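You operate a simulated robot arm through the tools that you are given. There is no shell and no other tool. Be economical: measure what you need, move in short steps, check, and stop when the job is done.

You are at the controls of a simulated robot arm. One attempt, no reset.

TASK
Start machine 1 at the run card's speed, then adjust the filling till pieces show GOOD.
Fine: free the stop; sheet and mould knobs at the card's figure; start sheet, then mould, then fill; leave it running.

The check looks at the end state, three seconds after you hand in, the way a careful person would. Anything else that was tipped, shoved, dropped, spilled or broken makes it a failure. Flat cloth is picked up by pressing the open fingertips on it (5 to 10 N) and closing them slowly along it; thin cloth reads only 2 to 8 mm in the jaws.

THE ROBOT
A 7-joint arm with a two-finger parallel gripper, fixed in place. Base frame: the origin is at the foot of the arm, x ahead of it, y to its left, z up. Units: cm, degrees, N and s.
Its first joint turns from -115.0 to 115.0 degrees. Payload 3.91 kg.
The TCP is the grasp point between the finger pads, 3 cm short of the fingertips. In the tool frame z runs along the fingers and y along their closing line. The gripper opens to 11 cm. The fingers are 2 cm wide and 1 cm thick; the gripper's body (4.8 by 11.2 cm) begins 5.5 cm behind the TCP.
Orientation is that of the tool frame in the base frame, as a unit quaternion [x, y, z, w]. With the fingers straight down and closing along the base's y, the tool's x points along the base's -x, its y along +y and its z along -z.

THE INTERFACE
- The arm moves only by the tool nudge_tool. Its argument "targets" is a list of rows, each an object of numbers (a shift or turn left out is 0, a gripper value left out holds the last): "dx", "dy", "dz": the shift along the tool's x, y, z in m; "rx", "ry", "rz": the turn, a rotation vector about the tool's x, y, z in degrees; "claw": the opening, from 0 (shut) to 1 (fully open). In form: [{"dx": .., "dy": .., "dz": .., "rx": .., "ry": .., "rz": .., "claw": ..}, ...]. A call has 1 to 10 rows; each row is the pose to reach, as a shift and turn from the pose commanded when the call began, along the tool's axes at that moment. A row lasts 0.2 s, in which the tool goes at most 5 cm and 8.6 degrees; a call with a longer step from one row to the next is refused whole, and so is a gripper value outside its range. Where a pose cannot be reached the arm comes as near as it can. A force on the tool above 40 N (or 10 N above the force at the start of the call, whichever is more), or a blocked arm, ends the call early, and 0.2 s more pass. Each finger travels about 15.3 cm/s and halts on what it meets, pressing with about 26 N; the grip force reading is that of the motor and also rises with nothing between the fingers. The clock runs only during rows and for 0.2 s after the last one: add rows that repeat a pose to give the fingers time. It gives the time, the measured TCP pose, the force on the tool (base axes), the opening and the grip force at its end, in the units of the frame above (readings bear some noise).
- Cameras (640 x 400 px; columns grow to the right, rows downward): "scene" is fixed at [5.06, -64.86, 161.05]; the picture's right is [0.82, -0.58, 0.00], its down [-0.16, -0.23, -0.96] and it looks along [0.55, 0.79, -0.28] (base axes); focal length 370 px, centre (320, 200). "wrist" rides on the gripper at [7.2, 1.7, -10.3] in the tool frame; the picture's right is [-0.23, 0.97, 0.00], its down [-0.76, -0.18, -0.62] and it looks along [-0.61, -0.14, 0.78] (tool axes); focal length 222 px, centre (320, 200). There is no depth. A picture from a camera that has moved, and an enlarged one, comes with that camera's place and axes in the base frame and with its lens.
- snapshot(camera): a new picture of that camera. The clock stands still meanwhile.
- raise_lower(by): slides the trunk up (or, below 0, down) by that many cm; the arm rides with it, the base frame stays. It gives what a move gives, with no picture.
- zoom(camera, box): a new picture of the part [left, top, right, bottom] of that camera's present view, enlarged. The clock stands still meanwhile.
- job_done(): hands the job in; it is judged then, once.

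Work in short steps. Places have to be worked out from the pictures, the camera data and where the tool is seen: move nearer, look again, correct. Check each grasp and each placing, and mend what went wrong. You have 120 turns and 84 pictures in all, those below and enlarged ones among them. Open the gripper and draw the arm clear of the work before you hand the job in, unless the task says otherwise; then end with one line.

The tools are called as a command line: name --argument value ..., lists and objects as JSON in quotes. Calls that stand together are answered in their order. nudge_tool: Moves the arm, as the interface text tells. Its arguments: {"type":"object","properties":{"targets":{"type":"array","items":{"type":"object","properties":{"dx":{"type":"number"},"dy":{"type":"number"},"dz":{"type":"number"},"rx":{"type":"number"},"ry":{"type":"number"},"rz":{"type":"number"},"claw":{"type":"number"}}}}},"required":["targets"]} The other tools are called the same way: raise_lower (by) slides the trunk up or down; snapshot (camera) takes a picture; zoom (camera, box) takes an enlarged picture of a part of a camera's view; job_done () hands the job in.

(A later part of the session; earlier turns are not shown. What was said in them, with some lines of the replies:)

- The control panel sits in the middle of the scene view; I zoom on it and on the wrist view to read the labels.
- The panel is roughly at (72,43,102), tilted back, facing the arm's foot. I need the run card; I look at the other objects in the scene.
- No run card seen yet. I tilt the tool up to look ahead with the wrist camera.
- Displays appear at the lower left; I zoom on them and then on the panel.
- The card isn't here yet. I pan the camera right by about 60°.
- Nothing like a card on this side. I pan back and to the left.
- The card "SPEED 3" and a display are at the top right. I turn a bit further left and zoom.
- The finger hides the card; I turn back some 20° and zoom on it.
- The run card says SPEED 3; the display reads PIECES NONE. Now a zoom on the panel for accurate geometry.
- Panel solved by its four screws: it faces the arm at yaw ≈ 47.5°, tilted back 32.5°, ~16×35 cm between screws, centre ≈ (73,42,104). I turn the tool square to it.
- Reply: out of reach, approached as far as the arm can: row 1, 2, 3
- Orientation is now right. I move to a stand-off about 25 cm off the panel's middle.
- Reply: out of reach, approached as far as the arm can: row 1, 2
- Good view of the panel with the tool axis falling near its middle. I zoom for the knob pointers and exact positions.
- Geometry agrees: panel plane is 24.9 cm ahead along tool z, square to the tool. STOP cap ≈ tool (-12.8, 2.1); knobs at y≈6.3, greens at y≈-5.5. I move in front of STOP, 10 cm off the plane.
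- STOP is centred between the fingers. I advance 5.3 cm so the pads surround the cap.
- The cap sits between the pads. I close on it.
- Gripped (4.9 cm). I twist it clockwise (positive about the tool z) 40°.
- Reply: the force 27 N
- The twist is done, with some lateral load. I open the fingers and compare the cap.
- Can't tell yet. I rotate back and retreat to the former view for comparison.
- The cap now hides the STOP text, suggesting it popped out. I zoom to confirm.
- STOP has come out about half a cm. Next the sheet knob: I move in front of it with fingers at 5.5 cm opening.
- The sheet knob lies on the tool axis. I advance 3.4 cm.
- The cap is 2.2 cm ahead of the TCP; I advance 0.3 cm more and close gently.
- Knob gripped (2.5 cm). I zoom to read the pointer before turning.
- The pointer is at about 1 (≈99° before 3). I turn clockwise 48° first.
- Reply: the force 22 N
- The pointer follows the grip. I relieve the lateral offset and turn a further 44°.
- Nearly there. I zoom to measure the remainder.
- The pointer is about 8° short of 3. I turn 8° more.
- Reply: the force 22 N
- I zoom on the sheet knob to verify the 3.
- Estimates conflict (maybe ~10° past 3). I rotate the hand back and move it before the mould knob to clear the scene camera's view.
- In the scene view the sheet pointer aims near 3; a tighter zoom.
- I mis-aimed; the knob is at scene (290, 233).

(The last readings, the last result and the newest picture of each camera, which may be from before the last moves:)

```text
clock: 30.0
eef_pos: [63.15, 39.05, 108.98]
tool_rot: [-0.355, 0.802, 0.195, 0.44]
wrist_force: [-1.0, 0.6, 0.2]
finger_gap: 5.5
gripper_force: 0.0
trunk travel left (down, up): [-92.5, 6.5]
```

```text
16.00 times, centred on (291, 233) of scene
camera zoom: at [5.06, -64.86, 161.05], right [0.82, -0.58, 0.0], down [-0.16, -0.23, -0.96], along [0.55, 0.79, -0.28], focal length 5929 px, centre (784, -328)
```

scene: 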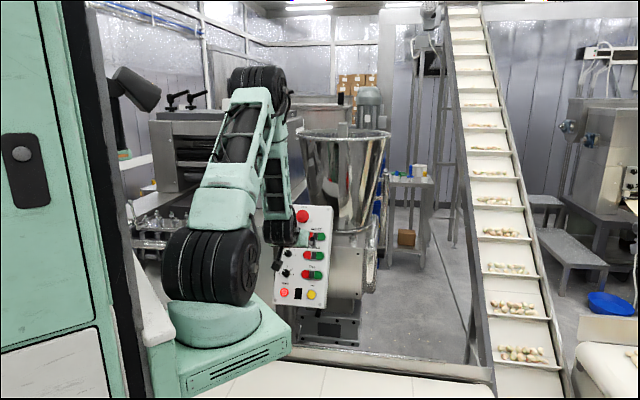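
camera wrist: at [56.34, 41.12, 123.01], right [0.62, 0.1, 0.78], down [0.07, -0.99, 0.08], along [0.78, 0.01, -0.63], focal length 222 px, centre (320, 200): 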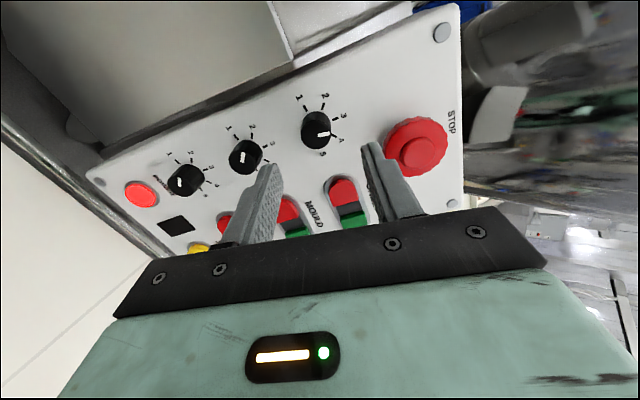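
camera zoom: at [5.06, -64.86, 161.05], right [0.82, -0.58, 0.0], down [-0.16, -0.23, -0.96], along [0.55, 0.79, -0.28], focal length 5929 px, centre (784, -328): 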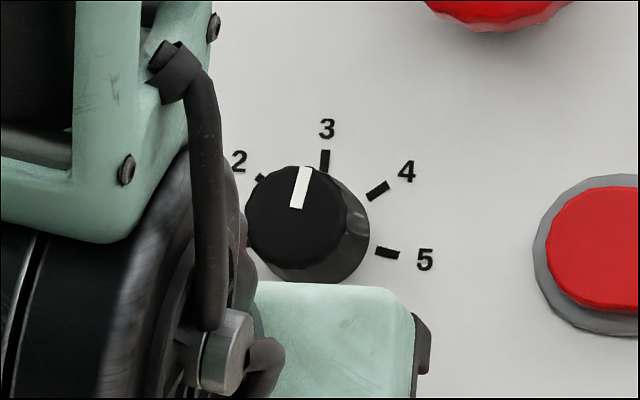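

Sheet pointer is about 10° past 3 (so marks are 45° apart; I'll correct it after). Now the mould knob, which is at 2: I close in.

nudge_tool --targets '[{"dx": -0.003, "dy": 0.002, "dz": 0.02}, {"dx": -0.003, "dy": 0.002, "dz": 0.04}, {"dx": -0.003, "dy": 0.002, "dz": 0.055}, {"dx": -0.003, "dy": 0.002, "dz": 0.055}]'

snapshot --camera "wrist"

```text
clock: 31.0
eef_pos: [66.04, 42.78, 106.48]
tool_rot: [-0.356, 0.801, 0.195, 0.44]
wrist_force: [0.4, 0.2, -0.5]
finger_gap: 5.49
gripper_force: 0.1
trunk travel left (down, up): [-92.5, 6.5]
```

```text
38 pictures are left
camera wrist: at [56.43, 34.65, 106.0], right [-0.64, 0.74, 0.19], down [0.05, -0.21, 0.98], along [0.77, 0.64, 0.09], focal length 222 px, centre (320, 200)
```

wrist: 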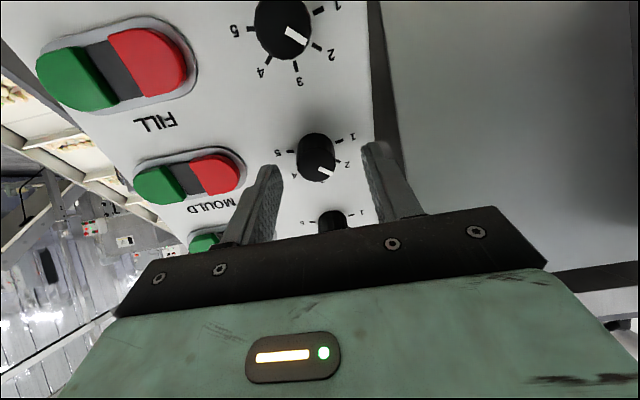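

Aligned like the sheet knob was. I advance 0.8 cm and grip, then turn 45°.

nudge_tool --targets '[{"dy": -0.002, "dz": 0.004}, {"dy": -0.002, "dz": 0.008}, {"dy": -0.002, "dz": 0.008, "claw": 0.4}, {"dy": -0.002, "dz": 0.008, "claw": 0.3}, {"dy": -0.002, "dz": 0.008, "claw": 0.2}, {"dy": -0.002, "dz": 0.008, "claw": 0.2}]'

nudge_tool --targets '[{"rz": 8}, {"rz": 16}, {"rz": 24}, {"rz": 32}, {"rz": 40}, {"rz": 45}, {"rz": 45}]'

```text
clock: 32.4
eef_pos: [66.77, 43.19, 106.1]
tool_rot: [-0.355, 0.802, 0.194, 0.44]
wrist_force: [-4.1, 4.8, -1.5]
finger_gap: 2.55
gripper_force: 45.3
trunk travel left (down, up): [-92.5, 6.5]
```

```text
clock: 34.0
eef_pos: [66.96, 42.93, 105.9]
tool_rot: [-0.02, 0.877, 0.348, 0.331]
wrist_force: [-1.6, -11.6, -5.7]
finger_gap: 2.51
gripper_force: 44.6
trunk travel left (down, up): [-92.5, 6.5]
```

Turned 45°. I release, back off, and rotate the hand back, moving down out of the scene camera's line.

nudge_tool --targets '[{"claw": 0.3}, {"claw": 0.45}, {"claw": 0.5}, {"dz": -0.03}, {"dz": -0.06}, {"dz": -0.08}]'

nudge_tool --targets '[{"rz": -8}, {"rz": -16}, {"rz": -24}, {"rz": -32}, {"rz": -40}, {"rz": -45}, {"rz": -45}]'

nudge_tool --targets '[{"dx": -0.035, "dz": -0.03}, {"dx": -0.075, "dz": -0.05}, {"dx": -0.075, "dz": -0.05}]'

zoom --camera "wrist" --box '[250, 0, 410, 130]'

zoom --camera "scene" --box '[272, 225, 308, 265]'

```text
clock: 35.4
eef_pos: [62.39, 38.44, 110.21]
tool_rot: [-0.022, 0.876, 0.348, 0.332]
wrist_force: [-0.1, -0.1, 0.4]
finger_gap: 5.51
gripper_force: 0.1
trunk travel left (down, up): [-92.5, 6.5]
```

```text
clock: 37.0
eef_pos: [62.43, 38.02, 110.16]
tool_rot: [-0.356, 0.801, 0.194, 0.44]
wrist_force: [-0.7, -0.2, 0.7]
finger_gap: 5.51
gripper_force: 0.0
trunk travel left (down, up): [-92.5, 6.5]
```

```text
clock: 37.8
eef_pos: [62.19, 37.96, 119.48]
tool_rot: [-0.355, 0.802, 0.195, 0.44]
wrist_force: [0.5, 0.4, -0.7]
finger_gap: 5.51
gripper_force: 0.2
trunk travel left (down, up): [-92.5, 6.5]
```

```text
3.08 times, centred on (330, 65) of wrist
camera zoom: at [52.41, 29.82, 118.9], right [-0.64, 0.74, 0.19], down [0.05, -0.21, 0.98], along [0.77, 0.64, 0.09], focal length 684 px, centre (289, 615)
```

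zoom: 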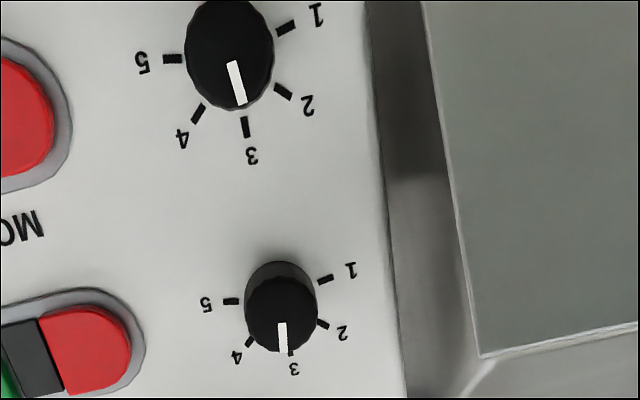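

```text
10.00 times, centred on (290, 245) of scene
camera zoom: at [5.06, -64.86, 161.05], right [0.82, -0.58, 0.0], down [-0.16, -0.23, -0.96], along [0.55, 0.79, -0.28], focal length 3706 px, centre (620, -250)
```

zoom: 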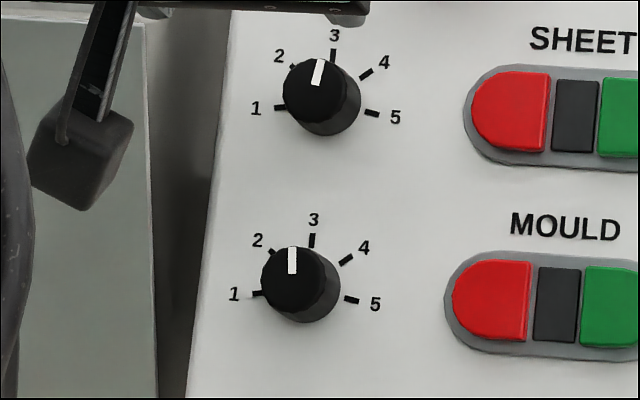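

Wrist view says mould is on 3 and sheet ~10° past. A tight scene zoom on mould to settle the reading.

zoom --camera "scene" --box '[282, 229, 300, 259]'

zoom --camera "wrist" --box '[285, 0, 365, 50]'

zoom --camera "wrist" --box '[285, 70, 365, 130]'

```text
13.33 times, centred on (291, 244) of scene
camera zoom: at [5.06, -64.86, 161.05], right [0.82, -0.58, 0.0], down [-0.16, -0.23, -0.96], along [0.55, 0.79, -0.28], focal length 4941 px, centre (707, -387)
```

zoom: 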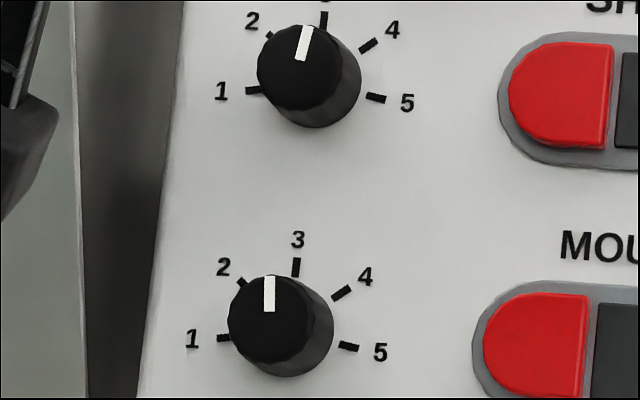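

```text
8.00 times, centred on (325, 25) of wrist
camera zoom: at [52.41, 29.82, 118.9], right [-0.64, 0.74, 0.19], down [0.05, -0.21, 0.98], along [0.77, 0.64, 0.09], focal length 1777 px, centre (280, 1600)
```

zoom: 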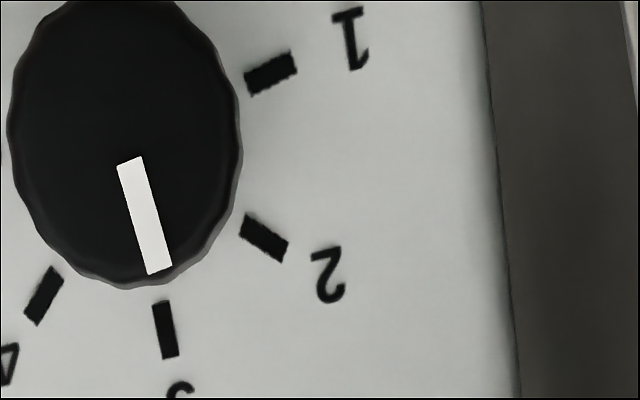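

```text
6.67 times, centred on (325, 100) of wrist
camera zoom: at [52.41, 29.82, 118.9], right [-0.64, 0.74, 0.19], down [0.05, -0.21, 0.98], along [0.77, 0.64, 0.09], focal length 1481 px, centre (287, 867)
```

zoom: 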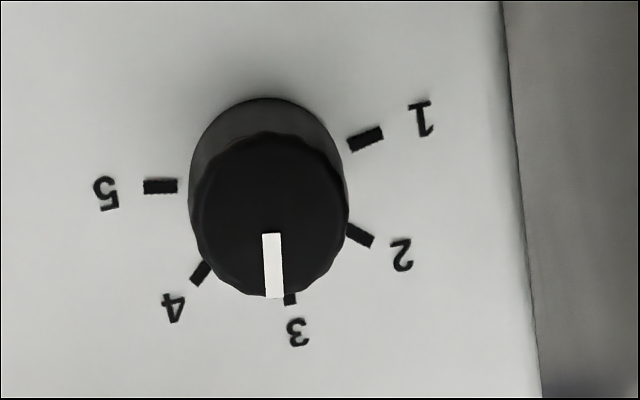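

Sheet ≈ 8° past 3, mould ≈ 5° short. I re-grip the sheet knob to turn it back.

nudge_tool --targets '[{"dx": 0.01, "dy": -0.002, "dz": 0.04}, {"dx": 0.01, "dy": -0.002, "dz": 0.08}, {"dx": 0.01, "dy": -0.002, "dz": 0.11}, {"dx": 0.01, "dy": -0.002, "dz": 0.13}, {"dx": 0.01, "dy": -0.002, "dz": 0.13}]'

snapshot --camera "wrist"

```text
clock: 39.0
eef_pos: [69.36, 45.55, 111.49]
tool_rot: [-0.356, 0.801, 0.196, 0.44]
wrist_force: [0.0, -0.8, 0.8]
finger_gap: 5.5
gripper_force: 0.1
trunk travel left (down, up): [-92.5, 6.5]
```

```text
32 pictures are left
camera wrist: at [59.79, 37.45, 111.02], right [-0.64, 0.74, 0.19], down [0.05, -0.21, 0.98], along [0.77, 0.64, 0.09], focal length 222 px, centre (320, 200)
```

wrist: 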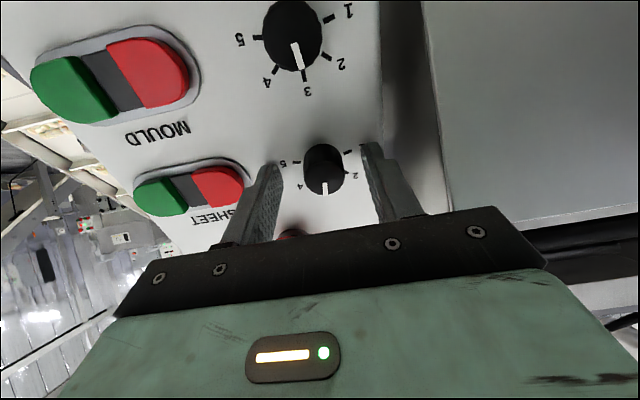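

Well placed; I close, turn back 8°, release and retract 8 cm.

nudge_tool --targets '[{"dy": 0.002, "claw": 0.4}, {"dy": 0.002, "claw": 0.3}, {"dy": 0.002, "claw": 0.2}, {"dy": 0.002, "claw": 0.2}, {"dy": 0.002, "rz": -4}, {"dy": 0.002, "rz": -8}, {"dy": 0.002, "rz": -8}]'

nudge_tool --targets '[{"claw": 0.3}, {"claw": 0.45}, {"claw": 0.5}, {"dz": -0.03}, {"dz": -0.06}, {"dz": -0.06, "rz": 8}, {"dz": -0.06, "rz": 8}]'

```text
clock: 40.6
eef_pos: [69.24, 45.71, 111.48]
tool_rot: [-0.41, 0.775, 0.163, 0.453]
wrist_force: [-1.3, 3.8, 1.8]
finger_gap: 2.53
gripper_force: 45.4
trunk travel left (down, up): [-92.5, 6.5]
```

```text
clock: 42.2
eef_pos: [65.97, 42.0, 114.78]
tool_rot: [-0.355, 0.802, 0.195, 0.439]
wrist_force: [-0.1, 0.7, 0.5]
finger_gap: 5.51
gripper_force: 0.1
trunk travel left (down, up): [-92.5, 6.5]
```

Now the mould knob: move over, close in and grip.

nudge_tool --targets '[{"dx": 0.033, "dy": 0.001}, {"dx": 0.066, "dy": 0.001}, {"dx": 0.066, "dy": 0.001, "dz": 0.03}, {"dx": 0.066, "dy": 0.001, "dz": 0.058}, {"dx": 0.066, "dy": 0.001, "dz": 0.058}]'

snapshot --camera "wrist"

```text
clock: 43.4
eef_pos: [66.76, 43.1, 105.98]
tool_rot: [-0.355, 0.802, 0.194, 0.44]
wrist_force: [-1.7, 0.0, 0.4]
finger_gap: 5.51
gripper_force: 0.0
trunk travel left (down, up): [-92.5, 6.5]
```

```text
31 pictures are left
camera wrist: at [57.07, 34.92, 105.53], right [-0.64, 0.74, 0.19], down [0.05, -0.21, 0.98], along [0.77, 0.64, 0.09], focal length 222 px, centre (320, 200)
```

wrist: 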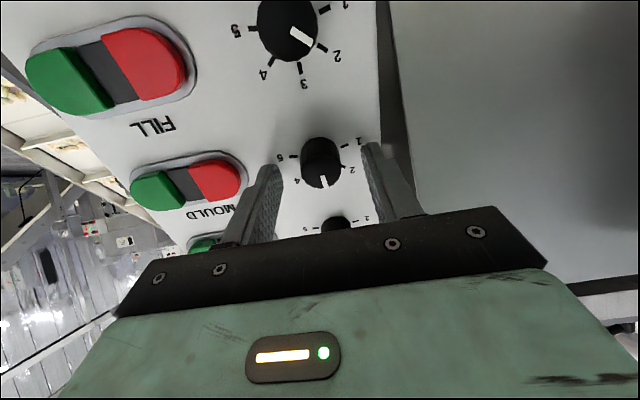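

Aligned. I grip, turn +5°, release, back off and rise clear for a check from the same viewpoint as before.

nudge_tool --targets '[{"claw": 0.4}, {"claw": 0.3}, {"claw": 0.2}, {"claw": 0.2}, {"rz": 5}, {"rz": 5}]'

nudge_tool --targets '[{"claw": 0.3}, {"claw": 0.45}, {"claw": 0.5}, {"dz": -0.03}, {"dz": -0.06}, {"dz": -0.1, "rz": -5}, {"dz": -0.125, "dx": -0.035, "rz": -5}, {"dz": -0.13, "dx": -0.075, "rz": -5}, {"dz": -0.13, "dx": -0.075, "rz": -5}]'

zoom --camera "wrist" --box '[250, 0, 410, 130]'

zoom --camera "scene" --box '[282, 229, 300, 259]'

```text
clock: 44.8
eef_pos: [66.76, 43.1, 106.05]
tool_rot: [-0.32, 0.816, 0.214, 0.431]
wrist_force: [-0.7, 7.7, -2.5]
finger_gap: 2.57
gripper_force: 44.7
trunk travel left (down, up): [-92.5, 6.5]
```

```text
clock: 46.8
eef_pos: [62.44, 37.33, 118.92]
tool_rot: [-0.355, 0.802, 0.194, 0.44]
wrist_force: [1.0, 0.1, -0.1]
finger_gap: 5.54
gripper_force: 0.0
trunk travel left (down, up): [-92.5, 6.5]
```

```text
3.08 times, centred on (330, 65) of wrist
camera zoom: at [52.81, 29.3, 118.38], right [-0.64, 0.74, 0.19], down [0.05, -0.21, 0.98], along [0.77, 0.64, 0.09], focal length 684 px, centre (289, 615)
```

zoom: 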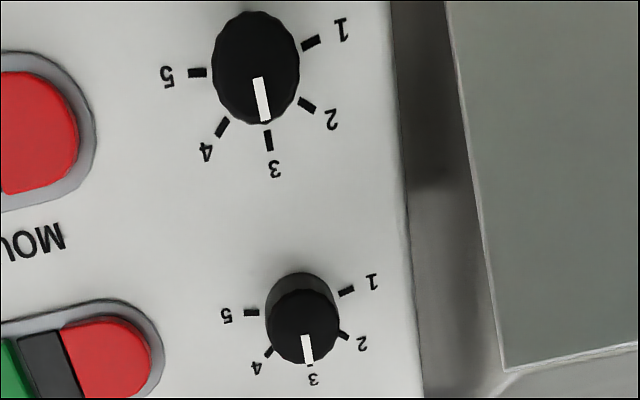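

```text
13.33 times, centred on (291, 244) of scene
camera zoom: at [5.06, -64.86, 161.05], right [0.82, -0.58, 0.0], down [-0.16, -0.23, -0.96], along [0.55, 0.79, -0.28], focal length 4941 px, centre (707, -387)
```

zoom: 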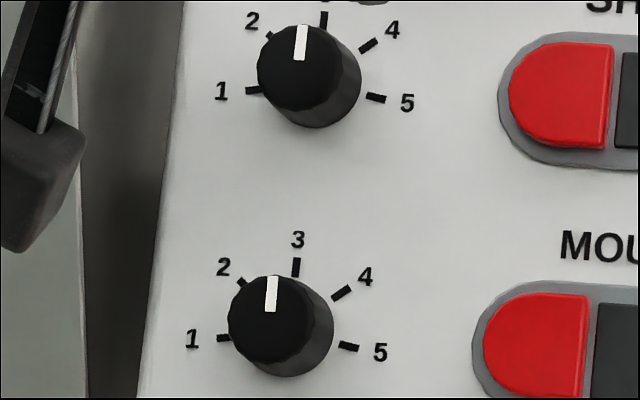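

Both pointers now sit on 3 in both views. Next the sheet START (green): I close the fingers and line up in front of it.

nudge_tool --targets '[{"dy": -0.04, "claw": 0.2}, {"dy": -0.08, "claw": 0}, {"dy": -0.112, "dx": 0.006, "dz": 0.03, "claw": 0}, {"dy": -0.112, "dx": 0.006, "dz": 0.065}, {"dy": -0.112, "dx": 0.006, "dz": 0.09}, {"dy": -0.112, "dx": 0.006, "dz": 0.09}]'

snapshot --camera "wrist"

```text
clock: 48.2
eef_pos: [75.8, 35.28, 114.0]
tool_rot: [-0.355, 0.802, 0.194, 0.44]
wrist_force: [-0.8, -0.6, 0.7]
finger_gap: 0.0
gripper_force: 25.8
trunk travel left (down, up): [-92.5, 6.5]
```

```text
28 pictures are left
camera wrist: at [66.09, 27.2, 113.55], right [-0.64, 0.74, 0.19], down [0.05, -0.21, 0.98], along [0.77, 0.64, 0.09], focal length 222 px, centre (320, 200)
```

wrist: 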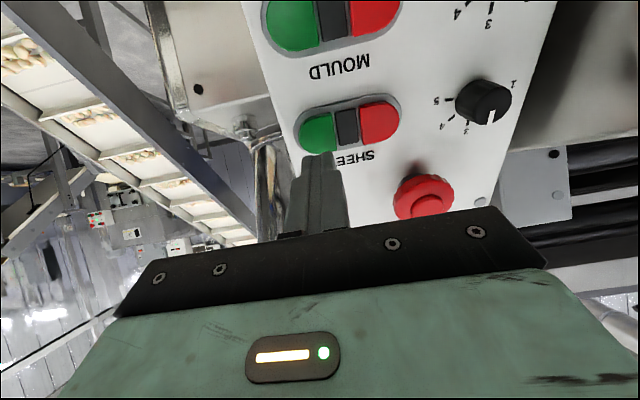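

Green is a touch high in my axis; I shift dx +0.6 cm and advance to near contact.

nudge_tool --targets '[{"dx": 0.006, "dz": 0.015}, {"dx": 0.006, "dz": 0.03}, {"dx": 0.006, "dz": 0.03}]'

snapshot --camera "wrist"

```text
clock: 49.0
eef_pos: [77.18, 36.99, 111.82]
tool_rot: [-0.355, 0.802, 0.194, 0.44]
wrist_force: [-1.7, -0.9, 2.4]
finger_gap: 0.0
gripper_force: 26.1
trunk travel left (down, up): [-92.5, 6.5]
```

```text
27 pictures are left
camera wrist: at [67.52, 28.86, 111.29], right [-0.64, 0.74, 0.19], down [0.05, -0.21, 0.98], along [0.77, 0.64, 0.09], focal length 222 px, centre (320, 200)
```

wrist: 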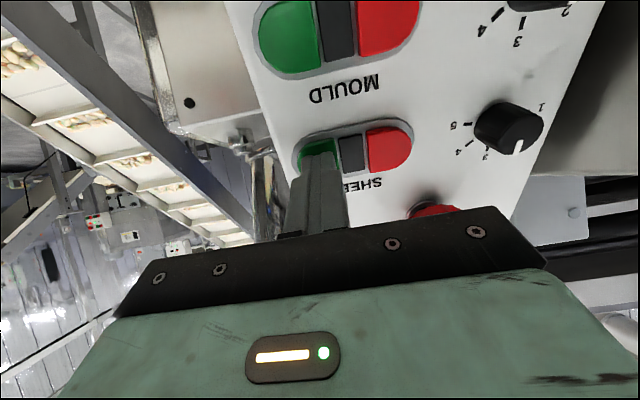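

Light contact. I press in small steps and release.

nudge_tool --targets '[{"dz": 0.003}, {"dz": 0.006}, {"dz": 0.006}]'

zoom --camera "wrist" --box '[230, 0, 450, 210]'

```text
clock: 49.8
eef_pos: [77.48, 37.34, 111.56]
tool_rot: [-0.355, 0.801, 0.196, 0.441]
wrist_force: [-15.3, -10.7, 11.0]
finger_gap: 0.01
gripper_force: 25.7
trunk travel left (down, up): [-92.5, 6.5]
```

```text
1.90 times, centred on (340, 105) of wrist
camera zoom: at [67.76, 29.08, 111.06], right [-0.64, 0.74, 0.19], down [0.05, -0.21, 0.98], along [0.77, 0.64, 0.09], focal length 423 px, centre (282, 381)
```

zoom: 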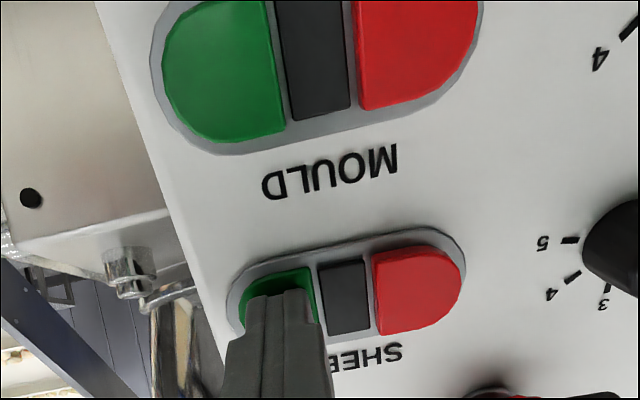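

Pressed with ~22 N. I back off 4 cm and look for the lamp.

nudge_tool --targets '[{"dz": -0.02}, {"dz": -0.046}, {"dz": -0.046}]'

snapshot --camera "wrist"

zoom --camera "scene" --box '[260, 195, 356, 310]'

```text
clock: 50.6
eef_pos: [75.05, 34.36, 113.73]
tool_rot: [-0.356, 0.801, 0.195, 0.44]
wrist_force: [0.3, 0.0, 0.9]
finger_gap: 0.02
gripper_force: 25.8
trunk travel left (down, up): [-92.5, 6.5]
```

```text
25 pictures are left
camera wrist: at [65.29, 26.24, 113.34], right [-0.64, 0.74, 0.19], down [0.05, -0.21, 0.98], along [0.77, 0.63, 0.09], focal length 222 px, centre (320, 200)
```

wrist: 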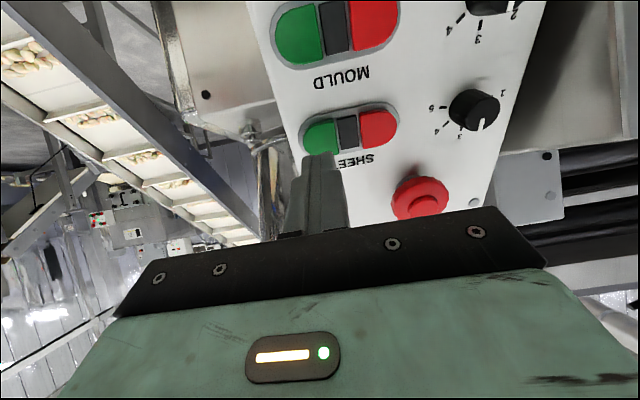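

```text
3.48 times, centred on (308, 252) of scene
camera zoom: at [5.06, -64.86, 161.05], right [0.82, -0.58, 0.0], down [-0.16, -0.23, -0.96], along [0.55, 0.79, -0.28], focal length 1289 px, centre (362, 17)
```

zoom: 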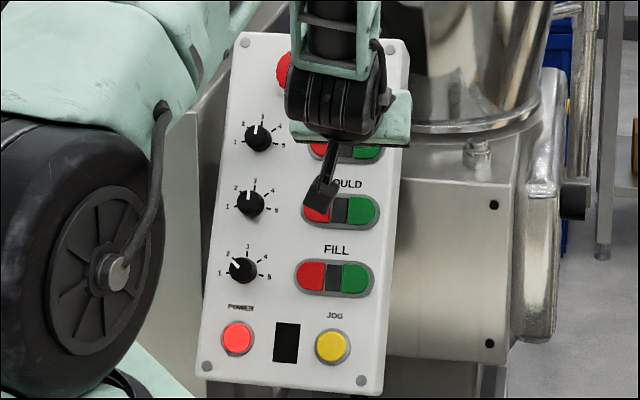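

No lamp. Perhaps the press was too shallow; I press deeper, up to the force limit.

nudge_tool --targets '[{"dz": 0.03}, {"dz": 0.046}, {"dz": 0.049}, {"dz": 0.052}, {"dz": 0.052}]'

nudge_tool --targets '[{"dz": -0.02}, {"dz": -0.05}, {"dz": -0.05}]'

snapshot --camera "wrist"

```text
clock: 51.5
eef_pos: [77.79, 37.17, 111.42]
tool_rot: [-0.356, 0.801, 0.195, 0.44]
wrist_force: [-25.6, -24.4, 19.4]
finger_gap: 0.02
gripper_force: 26.0
trunk travel left (down, up): [-92.5, 6.5]
stopped in row 4: the force on the tool passed its limit (the readings are from after the stop); the commanded pose is now the measured one
```

```text
clock: 52.3
eef_pos: [75.16, 34.47, 113.72]
tool_rot: [-0.356, 0.802, 0.195, 0.439]
wrist_force: [0.3, 0.7, 0.1]
finger_gap: 0.0
gripper_force: 26.0
trunk travel left (down, up): [-92.5, 6.5]
```

```text
23 pictures are left
camera wrist: at [65.42, 26.3, 113.33], right [-0.64, 0.75, 0.19], down [0.05, -0.2, 0.98], along [0.77, 0.64, 0.09], focal length 222 px, centre (320, 200)
```

wrist: 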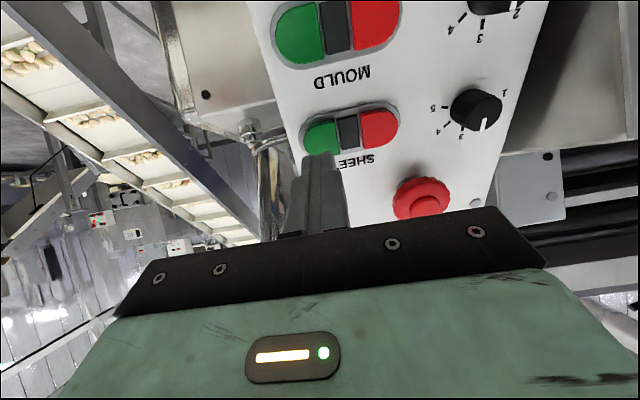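

Still no lamp. I zoom on STOP and buttons to check whether the stop is really out.

zoom --camera "wrist" --box '[295, 85, 485, 215]'

```text
3.08 times, centred on (390, 150) of wrist
camera zoom: at [65.42, 26.3, 113.33], right [-0.64, 0.75, 0.19], down [0.05, -0.2, 0.98], along [0.77, 0.64, 0.09], focal length 684 px, centre (105, 354)
```

zoom: 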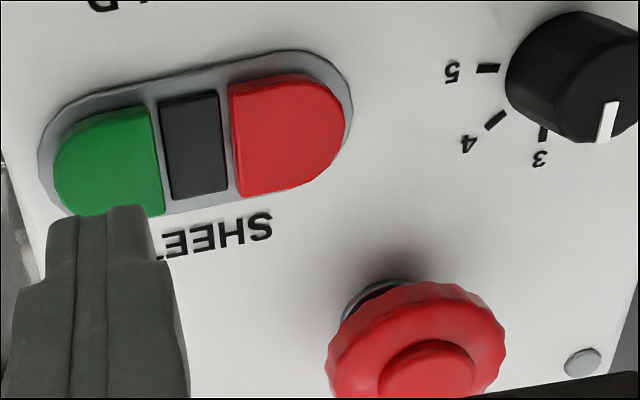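

Inconclusive for STOP; I move on in front of mould START, which also frees the scene camera's view of STOP for comparison with the first picture.

nudge_tool --targets '[{"dx": 0.034}, {"dx": 0.067}, {"dx": 0.067}]'

snapshot --camera "wrist"

zoom --camera "scene" --box '[260, 195, 356, 310]'

```text
clock: 53.1
eef_pos: [73.07, 31.87, 108.08]
tool_rot: [-0.355, 0.802, 0.194, 0.439]
wrist_force: [-0.4, 0.7, 0.0]
finger_gap: 0.0
gripper_force: 27.0
trunk travel left (down, up): [-92.5, 6.5]
```

```text
21 pictures are left
camera wrist: at [63.27, 23.71, 107.59], right [-0.64, 0.75, 0.19], down [0.05, -0.2, 0.98], along [0.77, 0.63, 0.09], focal length 222 px, centre (320, 200)
```

wrist: 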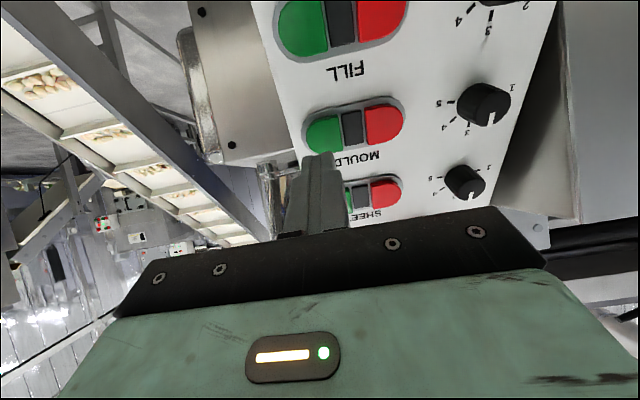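

```text
3.48 times, centred on (308, 252) of scene
camera zoom: at [5.06, -64.86, 161.05], right [0.82, -0.58, 0.0], down [-0.16, -0.23, -0.96], along [0.55, 0.79, -0.28], focal length 1289 px, centre (362, 17)
```

zoom: 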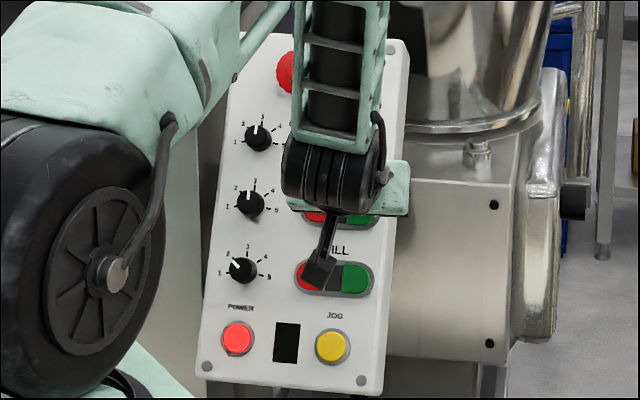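

Mould green is lined up just as sheet green was. I press it likewise.

nudge_tool --targets '[{"dx": 0.001, "dz": 0.03}, {"dx": 0.001, "dz": 0.044}, {"dx": 0.001, "dz": 0.048}, {"dx": 0.001, "dz": 0.05}, {"dx": 0.001, "dz": 0.05}]'

nudge_tool --targets '[{"dz": -0.02}, {"dz": -0.05}, {"dz": -0.05}]'

snapshot --camera "wrist"

```text
clock: 54.1
eef_pos: [75.29, 34.61, 105.61]
tool_rot: [-0.355, 0.802, 0.194, 0.439]
wrist_force: [-22.4, -23.4, 22.4]
finger_gap: 0.0
gripper_force: 25.6
trunk travel left (down, up): [-92.5, 6.5]
stopped in row 4: the force on the tool passed its limit (the readings are from after the stop); the commanded pose is now the measured one
```

```text
clock: 54.9
eef_pos: [72.57, 31.55, 108.3]
tool_rot: [-0.355, 0.802, 0.194, 0.439]
wrist_force: [-0.2, -1.5, -0.1]
finger_gap: 0.01
gripper_force: 25.6
trunk travel left (down, up): [-92.5, 6.5]
```

```text
19 pictures are left
camera wrist: at [62.88, 23.55, 107.75], right [-0.64, 0.75, 0.19], down [0.05, -0.2, 0.98], along [0.77, 0.63, 0.09], focal length 222 px, centre (320, 200)
```

wrist: 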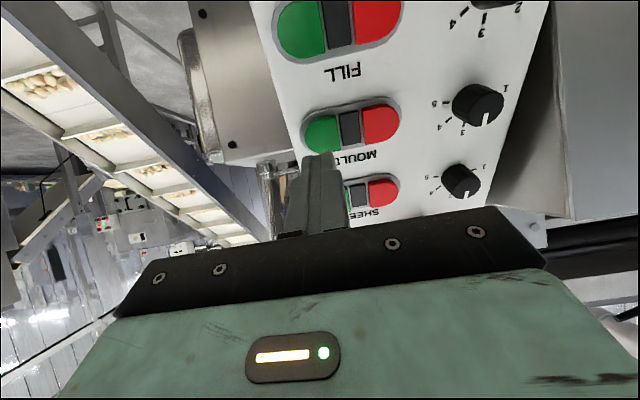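

No lamp again (perhaps there is none). I go on to fill START with the same procedure.

nudge_tool --targets '[{"dx": 0.034}, {"dx": 0.068}, {"dx": 0.068}]'

snapshot --camera "wrist"

```text
clock: 55.7
eef_pos: [70.08, 28.94, 102.22]
tool_rot: [-0.355, 0.802, 0.193, 0.439]
wrist_force: [-0.6, -0.2, 0.2]
finger_gap: 0.0
gripper_force: 26.2
trunk travel left (down, up): [-92.5, 6.5]
```

```text
18 pictures are left
camera wrist: at [60.47, 20.77, 101.82], right [-0.64, 0.75, 0.19], down [0.05, -0.2, 0.98], along [0.77, 0.63, 0.09], focal length 222 px, centre (320, 200)
```

wrist: 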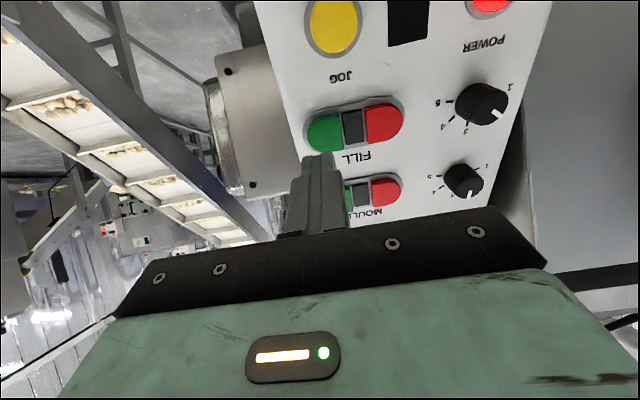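

Aligned; I press fill START.

nudge_tool --targets '[{"dx": 0.001, "dz": 0.03}, {"dx": 0.001, "dz": 0.046}, {"dx": 0.001, "dz": 0.05}, {"dx": 0.001, "dz": 0.053}, {"dx": 0.001, "dz": 0.053}]'

nudge_tool --targets '[{"dz": -0.03}, {"dz": -0.07}, {"dz": -0.11}, {"dz": -0.15}, {"dz": -0.15}]'

snapshot --camera "wrist"

```text
clock: 56.6
eef_pos: [72.86, 31.68, 99.67]
tool_rot: [-0.355, 0.803, 0.193, 0.439]
wrist_force: [-20.8, -23.9, 24.5]
finger_gap: 0.02
gripper_force: 25.8
trunk travel left (down, up): [-92.5, 6.5]
stopped in row 4: the force on the tool passed its limit (the readings are from after the stop); the commanded pose is now the measured one
```

```text
clock: 57.8
eef_pos: [64.63, 22.19, 107.53]
tool_rot: [-0.355, 0.802, 0.194, 0.44]
wrist_force: [0.0, 0.9, 0.7]
finger_gap: 0.01
gripper_force: 26.1
trunk travel left (down, up): [-92.5, 6.5]
```

```text
17 pictures are left
camera wrist: at [54.94, 14.08, 107.03], right [-0.64, 0.75, 0.19], down [0.06, -0.2, 0.98], along [0.77, 0.63, 0.09], focal length 222 px, centre (320, 200)
```

wrist: 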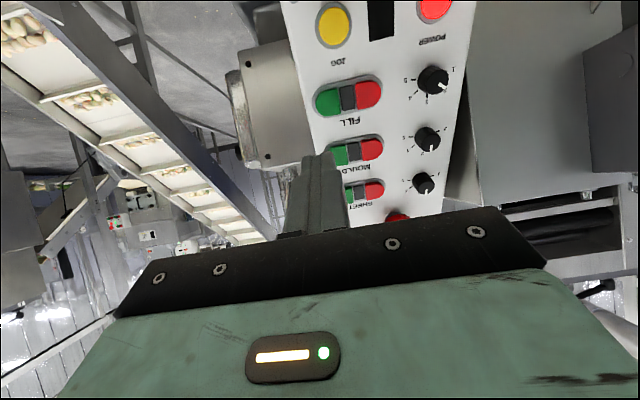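

All three pressed. I return to the earlier viewpoint to read the PIECES display.

nudge_tool --targets '[{"dx": -0.022, "dy": 0.006, "dz": -0.037}, {"dx": -0.044, "dy": 0.013, "dz": -0.073}, {"dx": -0.067, "dy": 0.019, "dz": -0.11}, {"dx": -0.089, "dy": 0.025, "dz": -0.146}, {"dx": -0.111, "dy": 0.032, "dz": -0.183, "rx": -2, "ry": 5, "rz": -2}, {"dx": -0.133, "dy": 0.038, "dz": -0.219, "rx": -4, "ry": 10, "rz": -4}, {"dx": -0.156, "dy": 0.044, "dz": -0.256, "rx": -6, "ry": 15, "rz": -6}, {"dx": -0.178, "dy": 0.051, "dz": -0.292, "rx": -8, "ry": 20, "rz": -8}, {"dx": -0.2, "dy": 0.057, "dz": -0.328, "rx": -10.2, "ry": 25.3, "rz": -10.3}, {"dx": -0.2, "dy": 0.057, "dz": -0.328, "rx": -10.2, "ry": 25.3, "rz": -10.3}]'

snapshot --camera "wrist"

```text
clock: 60.0
eef_pos: [49.64, 13.84, 142.17]
tool_rot: [-0.495, 0.825, 0.144, 0.231]
wrist_force: [-0.3, -0.1, 0.5]
finger_gap: 0.01
gripper_force: 25.9
trunk travel left (down, up): [-92.5, 6.5]
```

```text
16 pictures are left
camera wrist: at [42.8, 4.42, 147.27], right [-0.77, 0.63, 0.13], down [0.32, 0.2, 0.93], along [0.56, 0.75, -0.35], focal length 222 px, centre (320, 200)
```

wrist: 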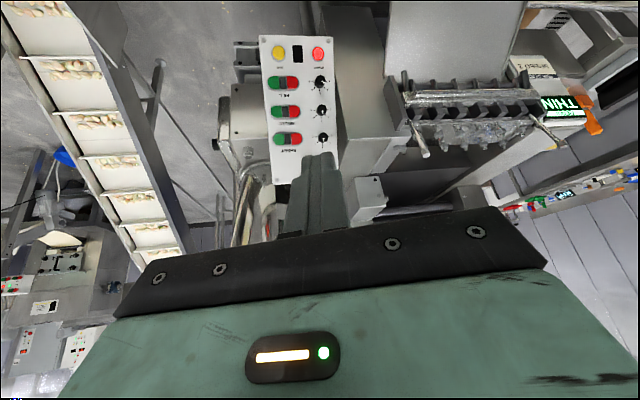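

It's running: display reads THIN, so more fill is needed. I go back to the fill knob with fingers at 5.5 cm.

nudge_tool --targets '[{"dz": 0.046, "claw": 0.5}, {"dz": 0.092, "dx": -0.003, "dy": 0.001}, {"dz": 0.138, "dx": -0.005, "dy": 0.002, "rx": 1.5, "ry": -3.6, "rz": 1.5}, {"dz": 0.184, "dx": -0.006, "dy": 0.002, "rx": 3, "ry": -7.2, "rz": 3}, {"dz": 0.23, "dx": -0.008, "dy": 0.003, "rx": 4.5, "ry": -10.8, "rz": 4.5}, {"dz": 0.276, "dx": -0.01, "dy": 0.003, "rx": 6, "ry": -14.4, "rz": 6}, {"dz": 0.322, "dx": -0.011, "dy": 0.004, "rx": 7.5, "ry": -18, "rz": 7.5}, {"dz": 0.368, "dx": -0.013, "dy": 0.004, "rx": 9, "ry": -21.6, "rz": 9}, {"dz": 0.415, "dx": -0.014, "dy": 0.005, "rx": 10.2, "ry": -25.3, "rz": 10.3}, {"dz": 0.46, "dx": -0.0156, "dy": 0.0054, "rx": 10.2, "ry": -25.3, "rz": 10.3}]'

snapshot --camera "wrist"

```text
clock: 62.2
eef_pos: [60.22, 36.16, 107.96]
tool_rot: [-0.354, 0.803, 0.193, 0.439]
wrist_force: [1.0, -1.5, -0.2]
finger_gap: 5.5
gripper_force: 0.0
out of reach, approached as far as the arm can: row 9, 10
trunk travel left (down, up): [-92.5, 6.5]
```

```text
15 pictures are left
camera wrist: at [50.5, 27.99, 107.59], right [-0.64, 0.75, 0.19], down [0.05, -0.2, 0.98], along [0.77, 0.63, 0.09], focal length 222 px, centre (320, 200)
```

wrist: 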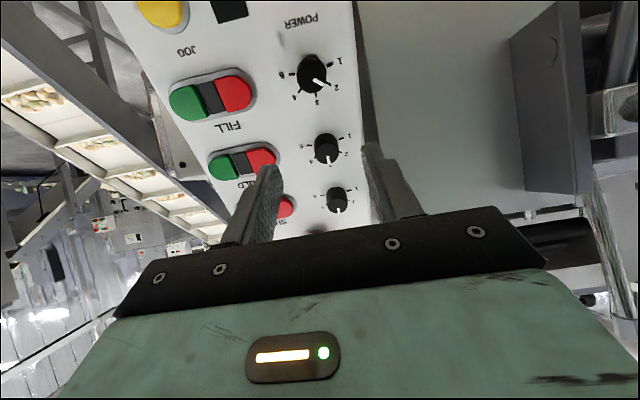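

The arm is at its low limit here; I lower the trunk 6 cm (stays ~6 cm clear of the panel).

raise_lower --by -6

snapshot --camera "wrist"

```text
clock: 63.2
eef_pos: [60.29, 36.18, 102.01]
tool_rot: [-0.355, 0.803, 0.193, 0.438]
wrist_force: [0.8, 1.1, -0.5]
finger_gap: 5.51
gripper_force: 0.0
trunk travel left (down, up): [-86.5, 12.5]
```

```text
14 pictures are left
camera wrist: at [50.51, 28.07, 101.6], right [-0.64, 0.75, 0.19], down [0.06, -0.2, 0.98], along [0.77, 0.63, 0.09], focal length 222 px, centre (320, 200)
```

wrist: 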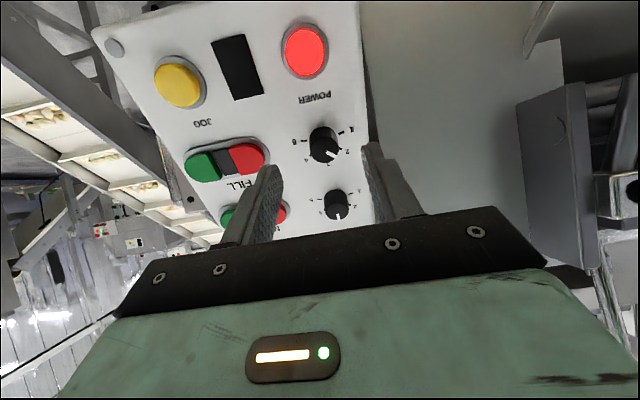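

I move in: dx −0.6 cm, 5 cm forward, then look.

nudge_tool --targets '[{"dx": -0.006, "dy": 0.001, "dz": 0.02}, {"dx": -0.006, "dy": 0.001, "dz": 0.035}, {"dx": -0.006, "dy": 0.001, "dz": 0.05}, {"dx": -0.006, "dy": 0.001, "dz": 0.05}]'

snapshot --camera "wrist"

```text
clock: 64.2
eef_pos: [63.17, 39.53, 99.82]
tool_rot: [-0.355, 0.803, 0.193, 0.438]
wrist_force: [-0.2, 0.1, 0.4]
finger_gap: 5.5
gripper_force: 0.0
trunk travel left (down, up): [-86.5, 12.5]
```

```text
13 pictures are left
camera wrist: at [53.44, 31.49, 99.32], right [-0.64, 0.75, 0.19], down [0.06, -0.2, 0.98], along [0.77, 0.63, 0.09], focal length 222 px, centre (320, 200)
```

wrist: 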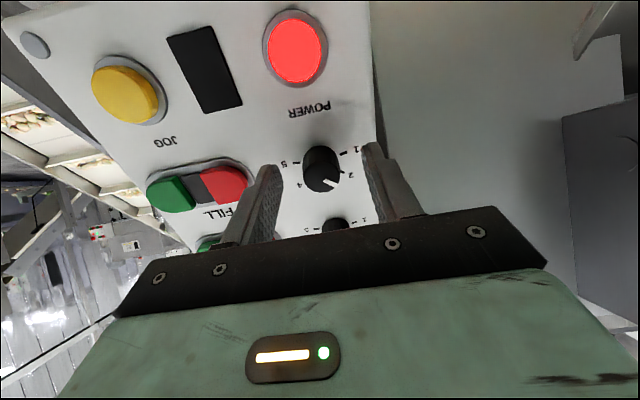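

Small correction (dx −0.4, forward 0.8 cm), grip, then turn +23° (half a mark).

nudge_tool --targets '[{"dx": -0.004, "dy": 0.001, "dz": 0.004}, {"dx": -0.004, "dy": 0.001, "dz": 0.008}, {"dx": -0.004, "dy": 0.001, "dz": 0.008, "claw": 0.4}, {"dx": -0.004, "dy": 0.001, "dz": 0.008, "claw": 0.3}, {"dx": -0.004, "dy": 0.001, "dz": 0.008, "claw": 0.2}, {"dx": -0.004, "dy": 0.001, "dz": 0.008, "claw": 0.2}]'

nudge_tool --targets '[{"rz": 8}, {"rz": 16}, {"rz": 23}, {"rz": 23}]'

nudge_tool --targets '[{"claw": 0.3}, {"claw": 0.45}, {"claw": 0.5}, {"dz": -0.03}, {"dz": -0.06}, {"dz": -0.06, "rz": -8}, {"dz": -0.06, "rz": -16}, {"dz": -0.06, "rz": -23}, {"dz": -0.06, "rz": -23}]'

```text
clock: 65.6
eef_pos: [63.78, 40.31, 99.69]
tool_rot: [-0.354, 0.804, 0.192, 0.439]
wrist_force: [3.8, -5.2, 0.4]
finger_gap: 2.54
gripper_force: 45.2
trunk travel left (down, up): [-86.5, 12.5]
```

```text
clock: 66.6
eef_pos: [63.87, 40.2, 99.78]
tool_rot: [-0.186, 0.857, 0.276, 0.392]
wrist_force: [10.3, -0.4, 2.0]
finger_gap: 2.54
gripper_force: 45.1
trunk travel left (down, up): [-86.5, 12.5]
```

```text
clock: 68.6
eef_pos: [60.36, 36.67, 102.98]
tool_rot: [-0.356, 0.803, 0.192, 0.439]
wrist_force: [0.3, -0.7, 1.3]
finger_gap: 5.49
gripper_force: 0.0
trunk travel left (down, up): [-86.5, 12.5]
```

Fill turned to ≈2.5. I return to the viewpoint to read the display.

nudge_tool --targets '[{"dx": -0.02, "dy": -0.0074, "dz": -0.0415}, {"dx": -0.04, "dy": -0.0148, "dz": -0.083}, {"dx": -0.06, "dy": -0.022, "dz": -0.1245}, {"dx": -0.08, "dy": -0.03, "dz": -0.166, "rx": -1.5, "ry": 3.6, "rz": -1.5}, {"dx": -0.1, "dy": -0.037, "dz": -0.2075, "rx": -3, "ry": 7.2, "rz": -3}, {"dx": -0.12, "dy": -0.044, "dz": -0.249, "rx": -4.5, "ry": 10.8, "rz": -4.5}, {"dx": -0.14, "dy": -0.052, "dz": -0.29, "rx": -6, "ry": 14.4, "rz": -6}, {"dx": -0.16, "dy": -0.06, "dz": -0.332, "rx": -7.5, "ry": 18, "rz": -7.5}, {"dx": -0.18, "dy": -0.067, "dz": -0.3735, "rx": -9, "ry": 21.6, "rz": -9}, {"dx": -0.201, "dy": -0.074, "dz": -0.415, "rx": -10.2, "ry": 25.3, "rz": -10.3}]'

snapshot --camera "wrist"

```text
clock: 70.8
eef_pos: [49.84, 14.03, 142.28]
tool_rot: [-0.496, 0.824, 0.141, 0.234]
wrist_force: [1.5, -0.1, 0.2]
finger_gap: 5.5
gripper_force: 0.1
trunk travel left (down, up): [-86.5, 12.5]
```

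```text
12 pictures are left
camera wrist: at [42.98, 4.56, 147.32], right [-0.77, 0.63, 0.12], down [0.31, 0.2, 0.93], along [0.56, 0.75, -0.35], focal length 222 px, centre (320, 200)
```

wrist: 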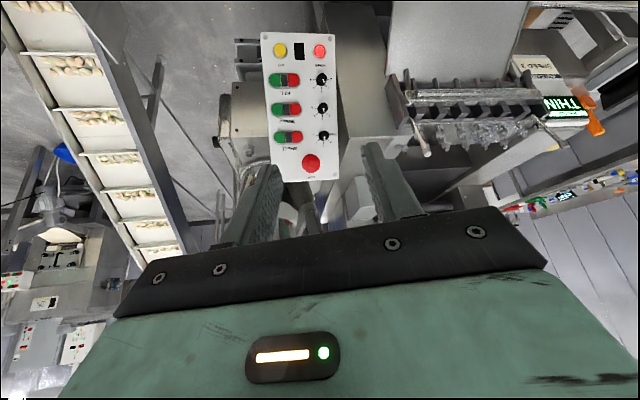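

Still THIN. I go back to the fill knob the same way.

nudge_tool --targets '[{"dz": 0.0465, "dy": 0.001}, {"dz": 0.093, "dy": 0.002, "dx": -0.001}, {"dz": 0.1395, "dy": 0.003, "dx": -0.002, "rx": 1.5, "ry": -3.6, "rz": 1.5}, {"dz": 0.186, "dy": 0.005, "dx": -0.002, "rx": 3, "ry": -7.2, "rz": 3}, {"dz": 0.2325, "dy": 0.006, "dx": -0.003, "rx": 4.5, "ry": -10.8, "rz": 4.5}, {"dz": 0.279, "dy": 0.007, "dx": -0.004, "rx": 6, "ry": -14.4, "rz": 6}, {"dz": 0.3255, "dy": 0.008, "dx": -0.004, "rx": 7.5, "ry": -18, "rz": 7.5}, {"dz": 0.372, "dy": 0.009, "dx": -0.005, "rx": 9, "ry": -21.6, "rz": 9}, {"dz": 0.4185, "dy": 0.01, "dx": -0.005, "rx": 10.2, "ry": -25.3, "rz": 10.3}, {"dz": 0.465, "dy": 0.0115, "dx": -0.006, "rx": 10.2, "ry": -25.3, "rz": 10.3}]'

```text
clock: 73.0
eef_pos: [60.4, 36.58, 103.23]
tool_rot: [-0.356, 0.803, 0.193, 0.438]
wrist_force: [-0.8, -1.1, -0.1]
finger_gap: 5.51
gripper_force: 0.0
trunk travel left (down, up): [-86.5, 12.5]
```

Position is within 2 mm of the former retreat point. I advance 6.1 cm, grip and turn a further +30°.

nudge_tool --targets '[{"dx": 0.002, "dz": 0.03}, {"dx": 0.002, "dz": 0.05}, {"dx": 0.002, "dz": 0.061}, {"dx": 0.002, "dz": 0.061}, {"dx": 0.002, "dz": 0.061, "claw": 0.4}, {"dx": 0.002, "dz": 0.061, "claw": 0.3}, {"dx": 0.002, "dz": 0.061, "claw": 0.2}, {"dx": 0.002, "dz": 0.061, "claw": 0.2}]'

nudge_tool --targets '[{"rz": 8}, {"rz": 16}, {"rz": 24}, {"rz": 30}, {"rz": 30}]'

nudge_tool --targets '[{"claw": 0.3}, {"claw": 0.45}, {"claw": 0.5}, {"dz": -0.03}, {"dz": -0.06}, {"dz": -0.06, "rz": -8}, {"dz": -0.06, "rz": -16}, {"dz": -0.06, "rz": -24}, {"dz": -0.06, "rz": -30}, {"dz": -0.06, "rz": -30}]'

nudge_tool --targets '[{"dx": -0.02, "dy": -0.0074, "dz": -0.0415}, {"dx": -0.04, "dy": -0.0148, "dz": -0.083}, {"dx": -0.06, "dy": -0.022, "dz": -0.1245}, {"dx": -0.08, "dy": -0.03, "dz": -0.166, "rx": -1.5, "ry": 3.6, "rz": -1.5}, {"dx": -0.1, "dy": -0.037, "dz": -0.2075, "rx": -3, "ry": 7.2, "rz": -3}, {"dx": -0.12, "dy": -0.044, "dz": -0.249, "rx": -4.5, "ry": 10.8, "rz": -4.5}, {"dx": -0.14, "dy": -0.052, "dz": -0.29, "rx": -6, "ry": 14.4, "rz": -6}, {"dx": -0.16, "dy": -0.06, "dz": -0.332, "rx": -7.5, "ry": 18, "rz": -7.5}, {"dx": -0.18, "dy": -0.067, "dz": -0.3735, "rx": -9, "ry": 21.6, "rz": -9}, {"dx": -0.201, "dy": -0.074, "dz": -0.415, "rx": -10.2, "ry": 25.3, "rz": -10.3}]'

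zoom --camera "wrist" --box '[240, 10, 640, 190]'

```text
clock: 74.8
eef_pos: [63.74, 40.2, 99.65]
tool_rot: [-0.356, 0.802, 0.194, 0.438]
wrist_force: [-0.7, 1.4, -0.7]
finger_gap: 2.52
gripper_force: 45.4
trunk travel left (down, up): [-86.5, 12.5]
```

```text
clock: 76.0
eef_pos: [63.61, 40.2, 99.8]
tool_rot: [-0.134, 0.867, 0.3, 0.374]
wrist_force: [0.2, -1.8, 6.0]
finger_gap: 2.51
gripper_force: 45.4
trunk travel left (down, up): [-86.5, 12.5]
```

```text
clock: 78.2
eef_pos: [60.34, 36.31, 102.82]
tool_rot: [-0.356, 0.802, 0.193, 0.439]
wrist_force: [-0.3, -0.4, -0.7]
finger_gap: 5.51
gripper_force: 0.0
trunk travel left (down, up): [-86.5, 12.5]
```

```text
clock: 80.4
eef_pos: [49.43, 13.42, 142.02]
tool_rot: [-0.496, 0.824, 0.142, 0.235]
wrist_force: [-0.8, -1.1, 1.1]
finger_gap: 5.5
gripper_force: 0.1
trunk travel left (down, up): [-86.5, 12.5]
```

```text
1.60 times, centred on (440, 100) of wrist
camera zoom: at [42.58, 4.05, 147.15], right [-0.77, 0.63, 0.12], down [0.31, 0.2, 0.93], along [0.56, 0.75, -0.35], focal length 355 px, centre (128, 360)
```

zoom: 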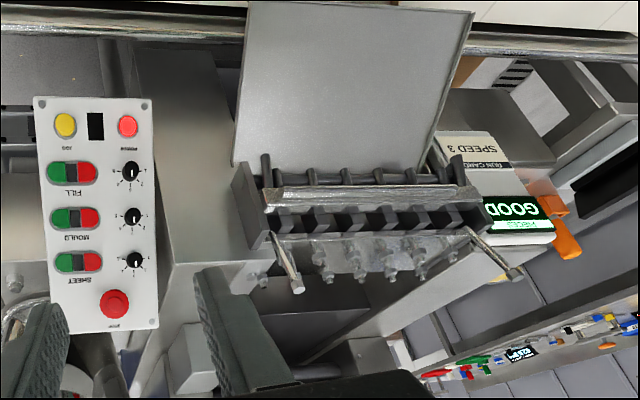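

The display reads GOOD. I open the gripper, let a few seconds pass, and check the display and knob pointers again.

nudge_tool --targets '[{"claw": 0.8}, {"claw": 1}, {"claw": 1}, {"claw": 1}, {"claw": 1}, {"claw": 1}, {"claw": 1}, {"claw": 1}, {"claw": 1}, {"claw": 1}]'

nudge_tool --targets '[{}, {}, {}, {}, {}, {}, {}, {}, {}, {}]'

zoom --camera "wrist" --box '[500, 50, 620, 140]'

zoom --camera "scene" --box '[270, 200, 340, 300]'

zoom --camera "wrist" --box '[290, 50, 350, 150]'

```text
clock: 82.6
eef_pos: [49.47, 13.62, 141.99]
tool_rot: [-0.496, 0.824, 0.141, 0.235]
wrist_force: [0.5, -0.2, 0.4]
finger_gap: 10.98
gripper_force: 0.1
trunk travel left (down, up): [-86.5, 12.5]
```

```text
clock: 84.8
eef_pos: [49.68, 13.56, 142.04]
tool_rot: [-0.496, 0.824, 0.141, 0.235]
wrist_force: [0.4, 0.0, -0.7]
finger_gap: 11.0
gripper_force: 0.0
trunk travel left (down, up): [-86.5, 12.5]
```

```text
4.44 times, centred on (560, 95) of wrist
camera zoom: at [42.65, 4.18, 147.1], right [-0.77, 0.63, 0.12], down [0.31, 0.2, 0.93], along [0.56, 0.75, -0.35], focal length 987 px, centre (-747, 667)
```

zoom: 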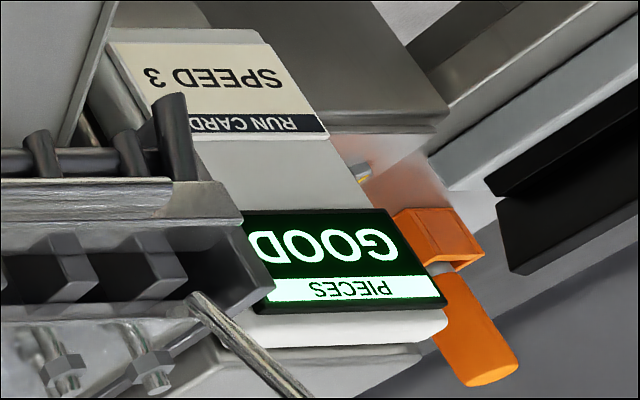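

```text
4.00 times, centred on (305, 250) of scene
camera zoom: at [5.06, -64.86, 161.05], right [0.82, -0.58, 0.0], down [-0.16, -0.23, -0.96], along [0.55, 0.79, -0.28], focal length 1482 px, centre (380, 0)
```

zoom: 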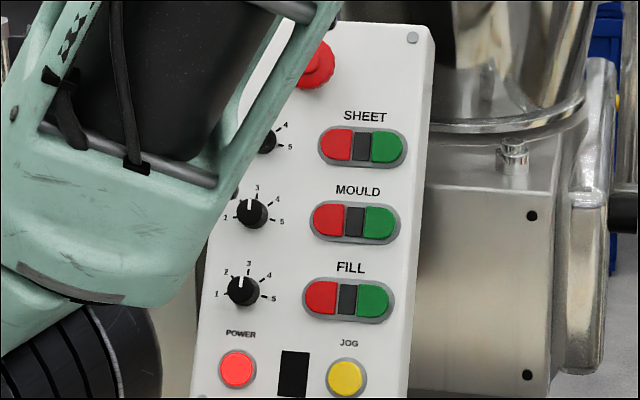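

```text
4.00 times, centred on (320, 100) of wrist
camera zoom: at [42.65, 4.18, 147.1], right [-0.77, 0.63, 0.12], down [0.31, 0.2, 0.93], along [0.56, 0.75, -0.35], focal length 888 px, centre (320, 600)
```

zoom: 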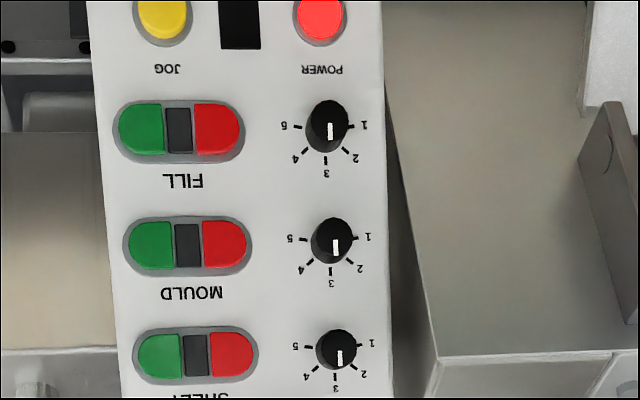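

The display holds at GOOD, sheet and mould both point at 3, and the arm is clear with the gripper open. I hand in.

job_done

```text
The job is handed in.
```

Machine 1 is running: the stop is free, sheet and mould are set to the run card's speed 3, and with the fill knob turned up from 2 to about 3 the display shows PIECES GOOD.
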